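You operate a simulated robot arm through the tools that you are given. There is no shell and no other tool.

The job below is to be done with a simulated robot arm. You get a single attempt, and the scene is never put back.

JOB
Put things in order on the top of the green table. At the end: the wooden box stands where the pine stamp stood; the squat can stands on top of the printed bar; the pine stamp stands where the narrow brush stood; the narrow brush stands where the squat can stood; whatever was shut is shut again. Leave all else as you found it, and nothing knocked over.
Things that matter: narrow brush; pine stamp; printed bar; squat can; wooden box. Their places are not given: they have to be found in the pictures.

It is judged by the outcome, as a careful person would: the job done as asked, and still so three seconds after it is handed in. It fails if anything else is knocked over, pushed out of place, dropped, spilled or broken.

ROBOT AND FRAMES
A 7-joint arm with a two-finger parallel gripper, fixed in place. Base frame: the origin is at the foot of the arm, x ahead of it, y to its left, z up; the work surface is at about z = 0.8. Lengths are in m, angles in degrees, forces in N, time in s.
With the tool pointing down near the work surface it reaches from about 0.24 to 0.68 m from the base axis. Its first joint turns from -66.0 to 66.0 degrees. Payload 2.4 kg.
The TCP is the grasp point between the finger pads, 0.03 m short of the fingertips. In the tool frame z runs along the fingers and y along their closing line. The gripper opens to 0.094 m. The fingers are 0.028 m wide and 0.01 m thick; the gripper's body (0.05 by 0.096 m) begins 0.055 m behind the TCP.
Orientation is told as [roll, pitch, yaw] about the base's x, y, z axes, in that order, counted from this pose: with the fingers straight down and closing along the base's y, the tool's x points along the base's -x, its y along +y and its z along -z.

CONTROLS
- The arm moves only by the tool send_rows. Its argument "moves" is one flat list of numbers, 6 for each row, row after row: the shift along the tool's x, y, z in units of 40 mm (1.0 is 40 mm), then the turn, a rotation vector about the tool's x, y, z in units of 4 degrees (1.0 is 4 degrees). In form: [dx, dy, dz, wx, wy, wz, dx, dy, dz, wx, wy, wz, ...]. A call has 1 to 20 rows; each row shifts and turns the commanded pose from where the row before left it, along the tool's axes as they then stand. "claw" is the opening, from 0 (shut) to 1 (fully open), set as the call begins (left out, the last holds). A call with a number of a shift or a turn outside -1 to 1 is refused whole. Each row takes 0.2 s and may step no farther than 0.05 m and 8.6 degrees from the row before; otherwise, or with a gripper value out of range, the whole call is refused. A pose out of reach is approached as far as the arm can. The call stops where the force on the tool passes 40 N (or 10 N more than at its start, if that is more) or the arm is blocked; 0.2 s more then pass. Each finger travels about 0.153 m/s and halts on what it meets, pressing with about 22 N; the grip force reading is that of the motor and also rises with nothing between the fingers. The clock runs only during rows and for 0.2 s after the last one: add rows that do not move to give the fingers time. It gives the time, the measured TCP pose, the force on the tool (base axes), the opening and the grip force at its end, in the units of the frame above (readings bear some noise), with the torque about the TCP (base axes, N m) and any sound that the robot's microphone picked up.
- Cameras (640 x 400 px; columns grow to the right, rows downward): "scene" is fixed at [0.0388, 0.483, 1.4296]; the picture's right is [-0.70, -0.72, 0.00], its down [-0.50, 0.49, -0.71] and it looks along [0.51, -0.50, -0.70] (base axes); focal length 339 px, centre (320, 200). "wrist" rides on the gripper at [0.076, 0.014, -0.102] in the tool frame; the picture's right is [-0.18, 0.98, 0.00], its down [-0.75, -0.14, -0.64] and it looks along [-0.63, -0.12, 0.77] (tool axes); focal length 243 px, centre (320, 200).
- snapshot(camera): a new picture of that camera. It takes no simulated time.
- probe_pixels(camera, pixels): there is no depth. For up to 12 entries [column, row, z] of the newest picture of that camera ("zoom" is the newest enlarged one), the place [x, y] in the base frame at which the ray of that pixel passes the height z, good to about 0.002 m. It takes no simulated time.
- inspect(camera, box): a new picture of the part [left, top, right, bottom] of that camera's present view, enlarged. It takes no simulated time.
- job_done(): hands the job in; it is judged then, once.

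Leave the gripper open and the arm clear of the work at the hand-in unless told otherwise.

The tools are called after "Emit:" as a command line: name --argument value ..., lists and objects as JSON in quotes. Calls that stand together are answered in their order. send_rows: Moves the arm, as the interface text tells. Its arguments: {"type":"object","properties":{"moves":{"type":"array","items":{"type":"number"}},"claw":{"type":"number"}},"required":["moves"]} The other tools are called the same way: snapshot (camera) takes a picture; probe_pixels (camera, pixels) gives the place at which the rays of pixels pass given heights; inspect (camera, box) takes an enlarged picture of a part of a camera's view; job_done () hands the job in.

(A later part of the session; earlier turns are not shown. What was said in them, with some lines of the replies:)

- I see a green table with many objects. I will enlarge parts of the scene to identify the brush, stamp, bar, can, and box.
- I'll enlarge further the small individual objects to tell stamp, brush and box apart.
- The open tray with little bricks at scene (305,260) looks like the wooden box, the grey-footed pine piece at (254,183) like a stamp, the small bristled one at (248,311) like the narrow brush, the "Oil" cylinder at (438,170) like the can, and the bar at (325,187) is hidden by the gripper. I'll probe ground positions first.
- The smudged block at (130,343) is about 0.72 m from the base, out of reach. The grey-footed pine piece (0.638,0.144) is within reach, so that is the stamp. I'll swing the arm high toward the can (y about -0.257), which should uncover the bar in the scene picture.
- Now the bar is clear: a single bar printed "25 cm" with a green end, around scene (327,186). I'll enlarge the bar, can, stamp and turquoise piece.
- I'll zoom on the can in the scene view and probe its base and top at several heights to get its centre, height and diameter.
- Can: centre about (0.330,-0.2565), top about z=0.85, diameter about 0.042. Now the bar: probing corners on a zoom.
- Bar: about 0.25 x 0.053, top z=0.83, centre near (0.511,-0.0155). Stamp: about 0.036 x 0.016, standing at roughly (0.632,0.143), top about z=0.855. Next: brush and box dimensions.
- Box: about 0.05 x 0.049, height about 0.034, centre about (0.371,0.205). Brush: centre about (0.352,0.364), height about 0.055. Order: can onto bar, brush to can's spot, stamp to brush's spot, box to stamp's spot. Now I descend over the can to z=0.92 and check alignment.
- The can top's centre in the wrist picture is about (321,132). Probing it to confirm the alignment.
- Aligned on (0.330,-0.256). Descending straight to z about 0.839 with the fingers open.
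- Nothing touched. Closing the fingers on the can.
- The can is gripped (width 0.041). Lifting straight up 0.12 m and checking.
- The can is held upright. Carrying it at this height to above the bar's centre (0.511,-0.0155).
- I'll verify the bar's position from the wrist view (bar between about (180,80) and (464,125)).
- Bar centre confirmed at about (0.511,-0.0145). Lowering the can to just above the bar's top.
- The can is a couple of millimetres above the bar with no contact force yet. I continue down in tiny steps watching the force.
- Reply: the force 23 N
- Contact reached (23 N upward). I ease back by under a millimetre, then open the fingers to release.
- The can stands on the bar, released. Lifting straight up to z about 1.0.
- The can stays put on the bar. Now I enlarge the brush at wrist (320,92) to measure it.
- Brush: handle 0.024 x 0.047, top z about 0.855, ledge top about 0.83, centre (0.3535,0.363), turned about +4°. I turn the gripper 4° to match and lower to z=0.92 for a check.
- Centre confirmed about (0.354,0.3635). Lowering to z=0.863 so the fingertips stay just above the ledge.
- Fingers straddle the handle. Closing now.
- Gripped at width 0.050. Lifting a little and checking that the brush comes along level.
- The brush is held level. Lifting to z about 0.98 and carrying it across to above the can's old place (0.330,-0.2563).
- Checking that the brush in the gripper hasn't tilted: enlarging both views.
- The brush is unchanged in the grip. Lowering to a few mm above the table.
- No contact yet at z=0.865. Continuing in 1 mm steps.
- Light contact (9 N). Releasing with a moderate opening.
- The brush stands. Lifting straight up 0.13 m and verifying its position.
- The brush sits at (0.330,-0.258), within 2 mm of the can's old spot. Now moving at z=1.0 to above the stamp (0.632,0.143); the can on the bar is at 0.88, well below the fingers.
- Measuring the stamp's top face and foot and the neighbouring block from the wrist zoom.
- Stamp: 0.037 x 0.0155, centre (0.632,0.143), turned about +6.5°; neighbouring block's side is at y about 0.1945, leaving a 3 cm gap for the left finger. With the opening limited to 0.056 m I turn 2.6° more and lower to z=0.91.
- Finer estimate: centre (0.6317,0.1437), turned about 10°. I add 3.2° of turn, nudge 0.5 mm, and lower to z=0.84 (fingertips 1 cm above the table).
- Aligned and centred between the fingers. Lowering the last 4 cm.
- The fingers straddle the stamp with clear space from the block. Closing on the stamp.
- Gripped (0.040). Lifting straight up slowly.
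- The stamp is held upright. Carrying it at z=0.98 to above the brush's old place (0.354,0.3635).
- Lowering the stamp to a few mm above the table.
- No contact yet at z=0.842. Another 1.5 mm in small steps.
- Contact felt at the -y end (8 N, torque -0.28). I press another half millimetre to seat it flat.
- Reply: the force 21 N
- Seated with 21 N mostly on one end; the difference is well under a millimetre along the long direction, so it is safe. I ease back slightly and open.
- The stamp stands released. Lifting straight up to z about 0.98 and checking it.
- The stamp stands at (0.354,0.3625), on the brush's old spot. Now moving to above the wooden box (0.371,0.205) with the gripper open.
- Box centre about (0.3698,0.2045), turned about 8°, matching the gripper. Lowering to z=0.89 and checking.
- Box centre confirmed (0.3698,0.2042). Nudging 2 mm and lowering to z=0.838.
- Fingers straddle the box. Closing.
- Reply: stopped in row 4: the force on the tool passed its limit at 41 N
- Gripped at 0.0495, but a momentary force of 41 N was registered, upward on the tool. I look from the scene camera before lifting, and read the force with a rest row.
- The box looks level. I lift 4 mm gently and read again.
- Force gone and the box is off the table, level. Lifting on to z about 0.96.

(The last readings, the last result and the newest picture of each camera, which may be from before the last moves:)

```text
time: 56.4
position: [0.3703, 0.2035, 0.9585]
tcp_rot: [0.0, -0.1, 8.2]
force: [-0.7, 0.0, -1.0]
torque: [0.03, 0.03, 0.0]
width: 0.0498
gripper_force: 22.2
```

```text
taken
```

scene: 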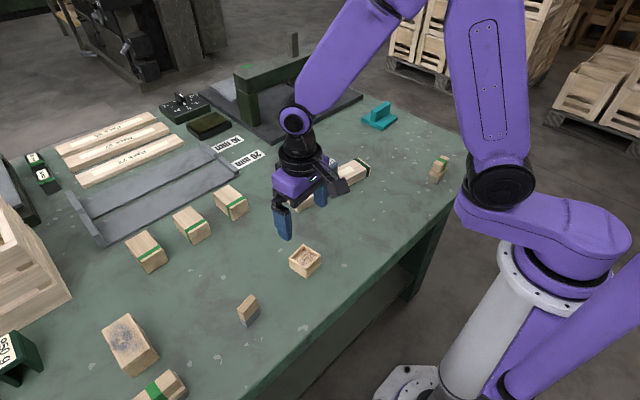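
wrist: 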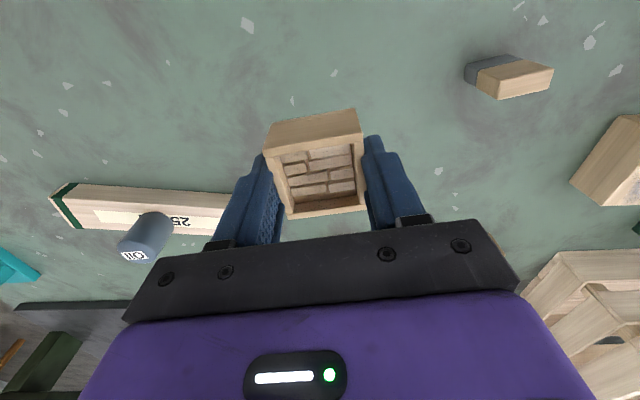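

The box and its bricks ride level. Carrying it to above the stamp's old place (0.632,0.1445).

Emit:
send_rows --moves '[-0.3, -0.12, 0, 0, 0, 0, -0.627, -0.24, 0, 0, 0, 0, -0.627, -0.24, 0, 0, 0, 0, -0.627, -0.24, 0, 0, 0, 0, -0.627, -0.24, 0, 0, 0, 0, -0.627, -0.24, 0, 0, 0, 0, -0.627, -0.24, 0, 0, 0, 0, -0.627, -0.24, 0, 0, 0, 0, -0.627, -0.24, 0, 0, 0, 0, -0.627, -0.24, 0, 0, 0, 0, -0.33, -0.12, 0, 0, 0, 0, 0, 0, 0, 0, 0, 0]' --claw 0

Emit:
snapshot --camera "wrist"

Emit:
snapshot --camera "scene"

```text
time: 59.0
position: [0.6344, 0.1448, 0.9572]
tcp_rot: [0.1, 0.0, 8.2]
force: [-1.0, 0.4, -0.6]
torque: [0.0, -0.03, -0.05]
width: 0.0495
gripper_force: 21.9
```

```text
taken
```

wrist: 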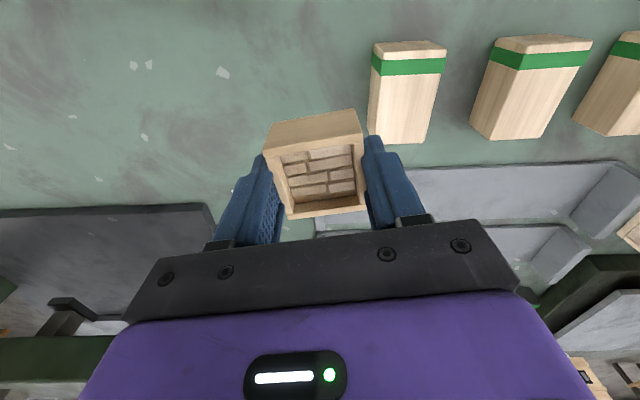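

```text
taken
```

scene: 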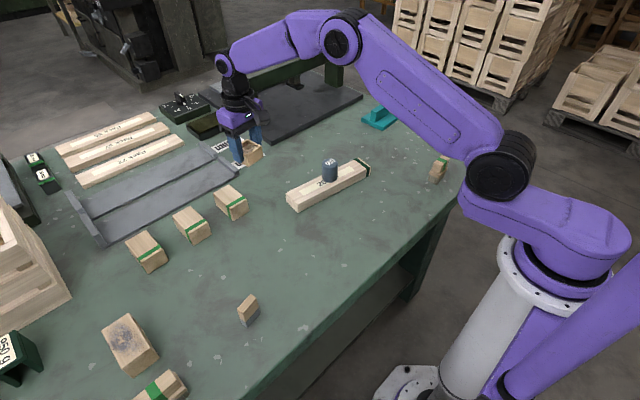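

Lowering partway to z about 0.89 and checking clearance to the neighbouring block.

Emit:
send_rows --moves '[0.02, 0, 0.5, 0, 0, 0, 0, 0, 0.6, 0, 0, 0, 0, 0, 0.55, 0, 0, 0, 0, 0, 0, 0, 0, 0]' --claw 0

Emit:
inspect --camera "scene" --box '[190, 120, 310, 230]'

Emit:
inspect --camera "wrist" --box '[220, 60, 480, 230]'

```text
time: 60.0
position: [0.6313, 0.145, 0.8912]
tcp_rot: [0.1, 0.0, 8.2]
force: [0.2, -0.2, -1.3]
torque: [0.02, -0.05, -0.02]
width: 0.0497
gripper_force: 22.3
```

```text
3.64 times, centred on (250, 175) of scene
```

zoom: 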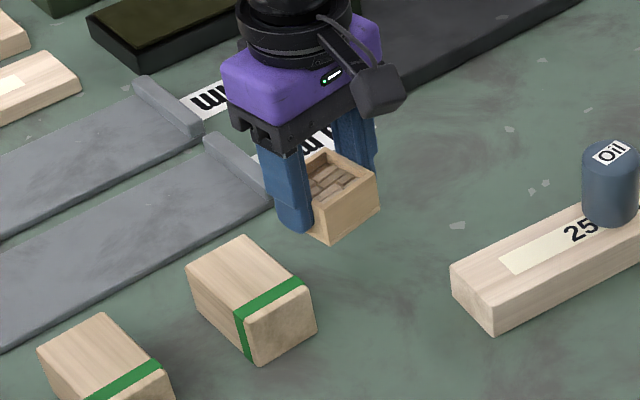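

```text
2.35 times, centred on (350, 145) of wrist
```

zoom: 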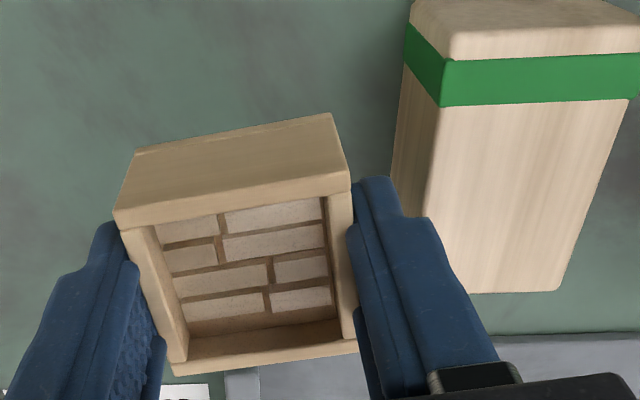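

Clear of the block. Lowering to about 4 mm above the table.

Emit:
send_rows --moves '[0, 0, 0.4, 0, 0, 0, 0, 0, 0.4, 0, 0, 0, 0, 0, 0.3, 0, 0, 0, 0, 0, 0.1, 0, 0, 0, 0, 0, 0, 0, 0, 0]' --claw 0

Emit:
inspect --camera "scene" --box '[190, 120, 310, 230]'

```text
time: 61.2
position: [0.6323, 0.1449, 0.8439]
tcp_rot: [0.1, -0.1, 8.3]
force: [-0.6, 0.6, -0.8]
torque: [-0.03, 0.0, -0.02]
width: 0.0497
gripper_force: 21.6
```

```text
3.64 times, centred on (250, 175) of scene
```

zoom: 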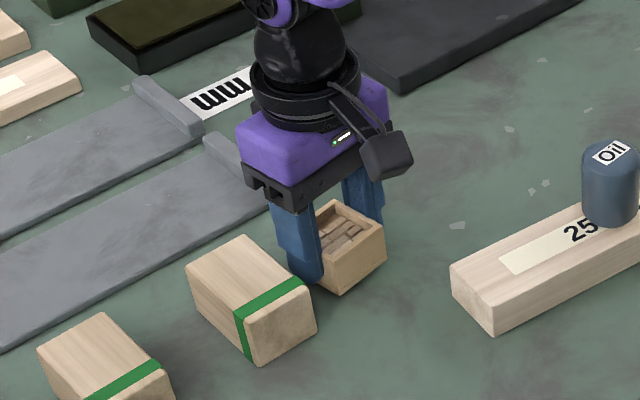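

Small steps down until contact.

Emit:
send_rows --moves '[0, 0, 0.05, 0, 0, 0, 0, 0, 0.03, 0, 0, 0, 0, 0, 0, 0, 0, 0]' --claw 0

```text
time: 62.0
position: [0.6316, 0.1443, 0.8402]
tcp_rot: [0.1, 0.0, 8.1]
force: [-0.3, -0.2, -0.3]
torque: [-0.01, -0.01, 0.0]
width: 0.0495
gripper_force: 22.3
```

Emit:
send_rows --moves '[0, 0, 0.02, 0, 0, 0, 0, 0, 0.01, 0, 0, 0, 0, 0, 0, 0, 0, 0]' --claw 0

```text
time: 62.8
position: [0.6326, 0.1441, 0.8388]
tcp_rot: [0.1, 0.0, 8.2]
force: [0.2, -0.4, -1.3]
torque: [0.0, -0.02, -0.01]
width: 0.0496
gripper_force: 22.0
```

Emit:
send_rows --moves '[0, 0, 0.015, 0, 0, 0, 0, 0, 0.01, 0, 0, 0, 0, 0, 0, 0, 0, 0]' --claw 0

```text
time: 63.6
position: [0.6317, 0.145, 0.8382]
tcp_rot: [0.0, 0.0, 8.2]
force: [0.1, -0.4, -0.3]
torque: [0.0, -0.06, 0.03]
width: 0.0496
gripper_force: 22.1
```

Still free. Half-millimetre steps further.

Emit:
send_rows --moves '[0, 0, 0.0125, 0, 0, 0, 0, 0, 0.0125, 0, 0, 0, 0, 0, 0, 0, 0, 0]' --claw 0

Emit:
inspect --camera "scene" --box '[210, 140, 290, 215]'

```text
time: 64.4
position: [0.6317, 0.1454, 0.8385]
tcp_rot: [0.1, -0.2, 8.3]
force: [-5.0, -0.7, 14.5]
torque: [-0.19, -0.03, -0.04]
width: 0.0498
gripper_force: 22.1
```

```text
5.33 times, centred on (250, 178) of scene
```

zoom: 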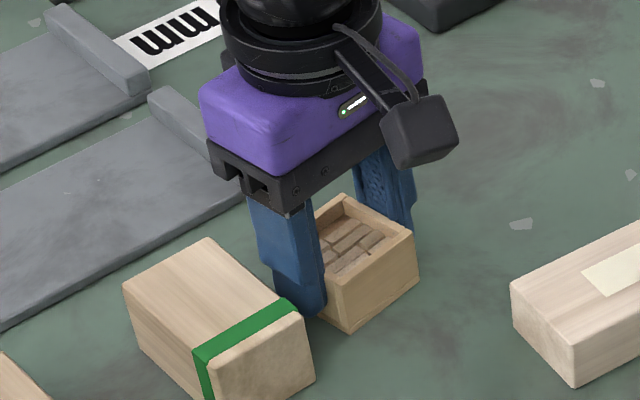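

Contact (14.5 N). Opening only a little (about 0.06 m) so the left finger stays clear of the block.

Emit:
send_rows --moves '[0, 0, 0, 0, 0, 0, 0, 0, 0, 0, 0, 0]' --claw 0.63

Emit:
inspect --camera "scene" --box '[210, 140, 290, 215]'

Emit:
inspect --camera "wrist" --box '[220, 60, 480, 230]'

```text
time: 65.0
position: [0.6323, 0.1443, 0.8379]
tcp_rot: [0.1, 0.1, 8.2]
force: [-1.2, -0.4, -0.4]
torque: [-0.01, 0.03, -0.01]
width: 0.0595
gripper_force: 0.1
```

```text
5.33 times, centred on (250, 178) of scene
```

zoom: 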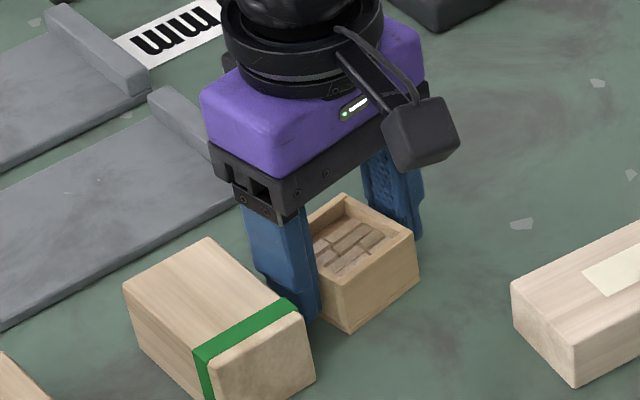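

```text
2.35 times, centred on (350, 145) of wrist
```

zoom: 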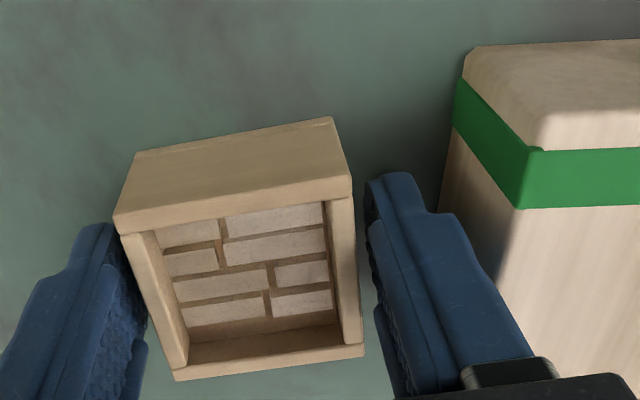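

The box is released and both fingers are free of it and of the block. Lifting straight up.

Emit:
send_rows --moves '[0, 0, -0.2, 0, 0, 0, 0, 0, -0.5, 0, 0, 0, 0, 0, -0.8, 0, 0, 0, 0, 0, -0.9, 0, 0, 0, 0, 0, -0.9, 0, 0, 0, 0, 0, -0.5, 0, 0, 0, 0, 0, 0, 0, 0, 0]' --claw 0.63

Emit:
inspect --camera "wrist" --box '[260, 50, 420, 150]'

Emit:
snapshot --camera "scene"

```text
time: 66.6
position: [0.6315, 0.1459, 0.99]
tcp_rot: [0.0, 0.0, 8.2]
force: [-0.4, -0.2, 0.5]
torque: [0.03, 0.0, 0.02]
width: 0.0592
gripper_force: 0.1
```

```text
4.00 times, centred on (340, 100) of wrist
```

zoom: 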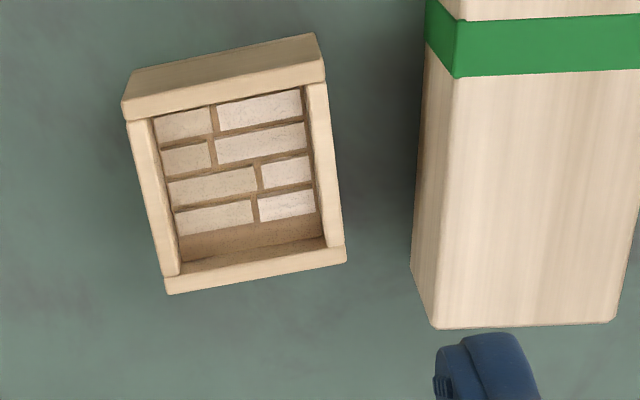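

```text
taken
```

scene: 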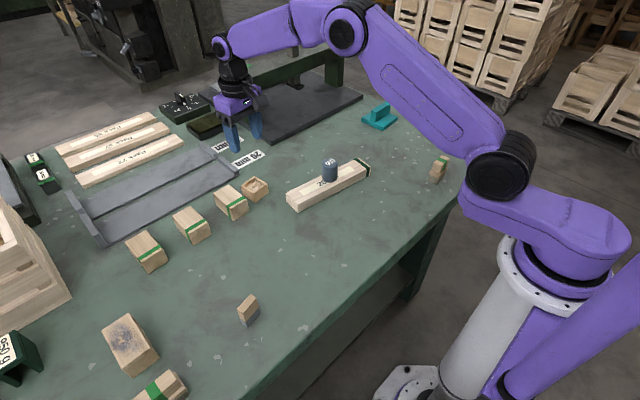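

Verifying the box's final position, then I'll back the arm away over free space.

Emit:
probe_pixels --camera "zoom" --pixels '[[121, 103, 0.834], [325, 65, 0.834], [346, 262, 0.834], [168, 295, 0.834], [134, 70, 0.8], [314, 33, 0.8]]'

Emit:
inspect --camera "scene" --box '[200, 140, 320, 230]'

Emit:
probe_pixels --camera "zoom" --pixels '[[320, 200, 0.8]]'

```text
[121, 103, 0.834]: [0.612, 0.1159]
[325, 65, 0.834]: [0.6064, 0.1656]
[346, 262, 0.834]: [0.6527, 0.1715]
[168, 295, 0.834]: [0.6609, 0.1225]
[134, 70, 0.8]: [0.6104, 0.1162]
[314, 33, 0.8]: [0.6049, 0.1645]
```

```text
4.44 times, centred on (260, 185) of scene
```

zoom: 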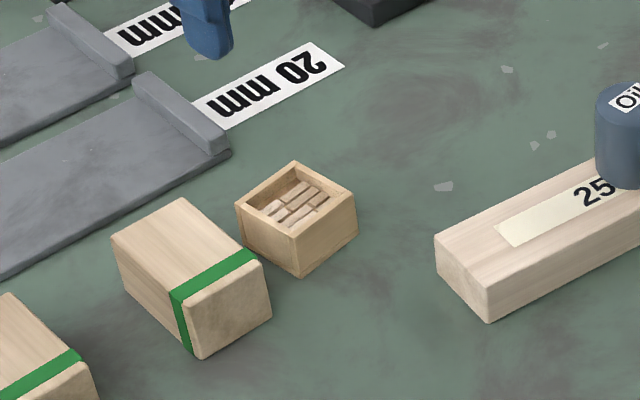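

```text
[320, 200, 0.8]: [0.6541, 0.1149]
```

The box is at (0.633,0.144), right on the stamp's old spot. Nothing was opened, so nothing needs shutting. I raise the arm, back off to about (0.35,0.13,1.08), and open the gripper.

Emit:
send_rows --moves '[0, 0, -0.8, 0, 0, 0, 0, 0, -0.8, 0, 0, 0, 0, 0, -0.65, 0, 0, 0, 0.4, 0.03, 0, 0, 0, 0, 0.8, 0.06, 0, 0, 0, 0, 0.8, 0.06, 0, 0, 0, 0, 0.8, 0.06, 0, 0, 0, 0, 0.8, 0.06, 0, 0, 0, 0, 0.8, 0.06, 0, 0, 0, 0, 0.8, 0.06, 0, 0, 0, 0, 0.8, 0.06, 0, 0, 0, 0, 0.8, 0.06, 0, 0, 0, 0, 0, 0, 0, 0, 0, 0.7, 0, 0, 0, 0, 0, 0.7, 0, 0, 0, 0, 0, 0.65, 0, 0, 0, 0, 0, 0]' --claw 1

Emit:
snapshot --camera "scene"

Emit:
snapshot --camera "wrist"

```text
time: 70.0
position: [0.36, 0.1258, 1.0801]
tcp_rot: [0.1, 0.0, 0.0]
force: [0.0, 0.4, -0.4]
torque: [-0.04, 0.02, 0.0]
width: 0.0942
gripper_force: 0.1
```

```text
taken
```

scene: 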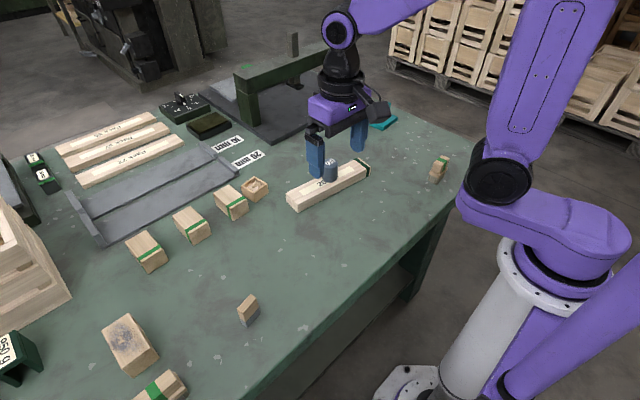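

```text
taken
```

wrist: 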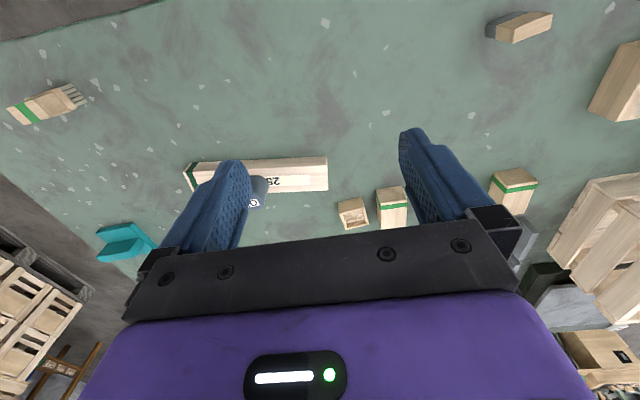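

Everything looks in place; a last close look at the can on the bar, the brush and the stamp.

Emit:
inspect --camera "scene" --box '[270, 130, 470, 230]'

Emit:
inspect --camera "scene" --box '[90, 220, 290, 345]'

```text
3.20 times, centred on (370, 180) of scene
```

zoom: 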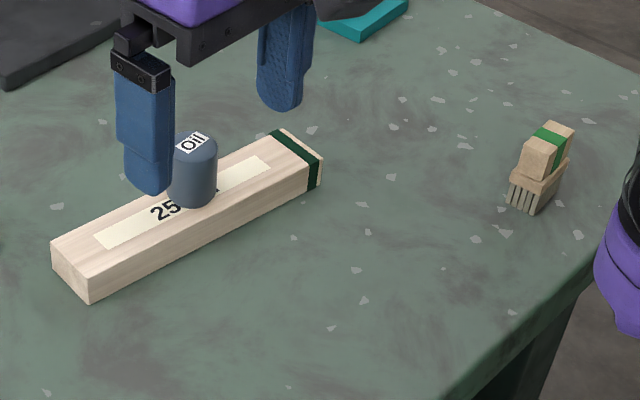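

```text
3.20 times, centred on (190, 282) of scene
```

zoom: 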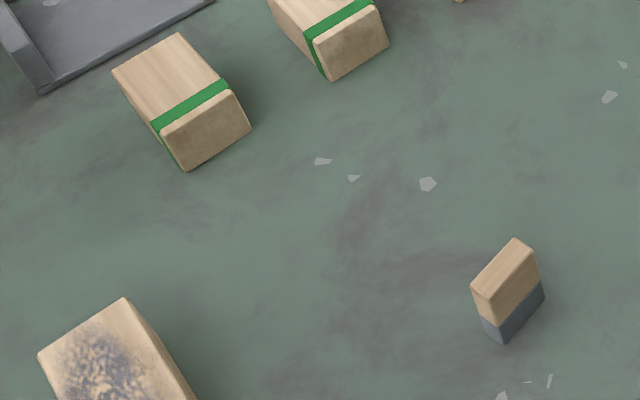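

The can stands on the "25 cm" bar, the brush on the can's old spot, the stamp on the brush's old spot and the box on the stamp's old spot. All are upright, the gripper is open and the arm is clear. Handing in.

Emit:
job_done

```text
The job is handed in.
```

The job is handed in, with all four moves done. In the last pictures everything was upright and nothing else looked moved.

| Object | Where it stands now | How close to the target |
|---|---|---|
| Squat can ("Oil") | on top of the "25 cm" bar, near the middle | upright on the bar |
| Narrow brush | where the squat can stood | within about 2 mm |
| Pine stamp | where the narrow brush stood | within about 1 mm |
| Wooden box, with its bricks | where the pine stamp stood | within about 1–2 mm |

- **Identification:** two of the objects were my reading of the pictures. I took the small grey-footed pine piece as the stamp, because the ink-smudged block is out of the arm's reach. I took the "25 cm" bar as the printed one, though three other bars also carry labels ("Pack 56", "Pack 57" and "Pack 72").
- **Force stop:** the arm stopped once, at 41 N, while closing on the box. The box then lifted level and its bricks stayed in place.
- **Shut things:** I opened nothing, so nothing needed shutting again.
- **Arm:** the gripper is open and held clear above the table.
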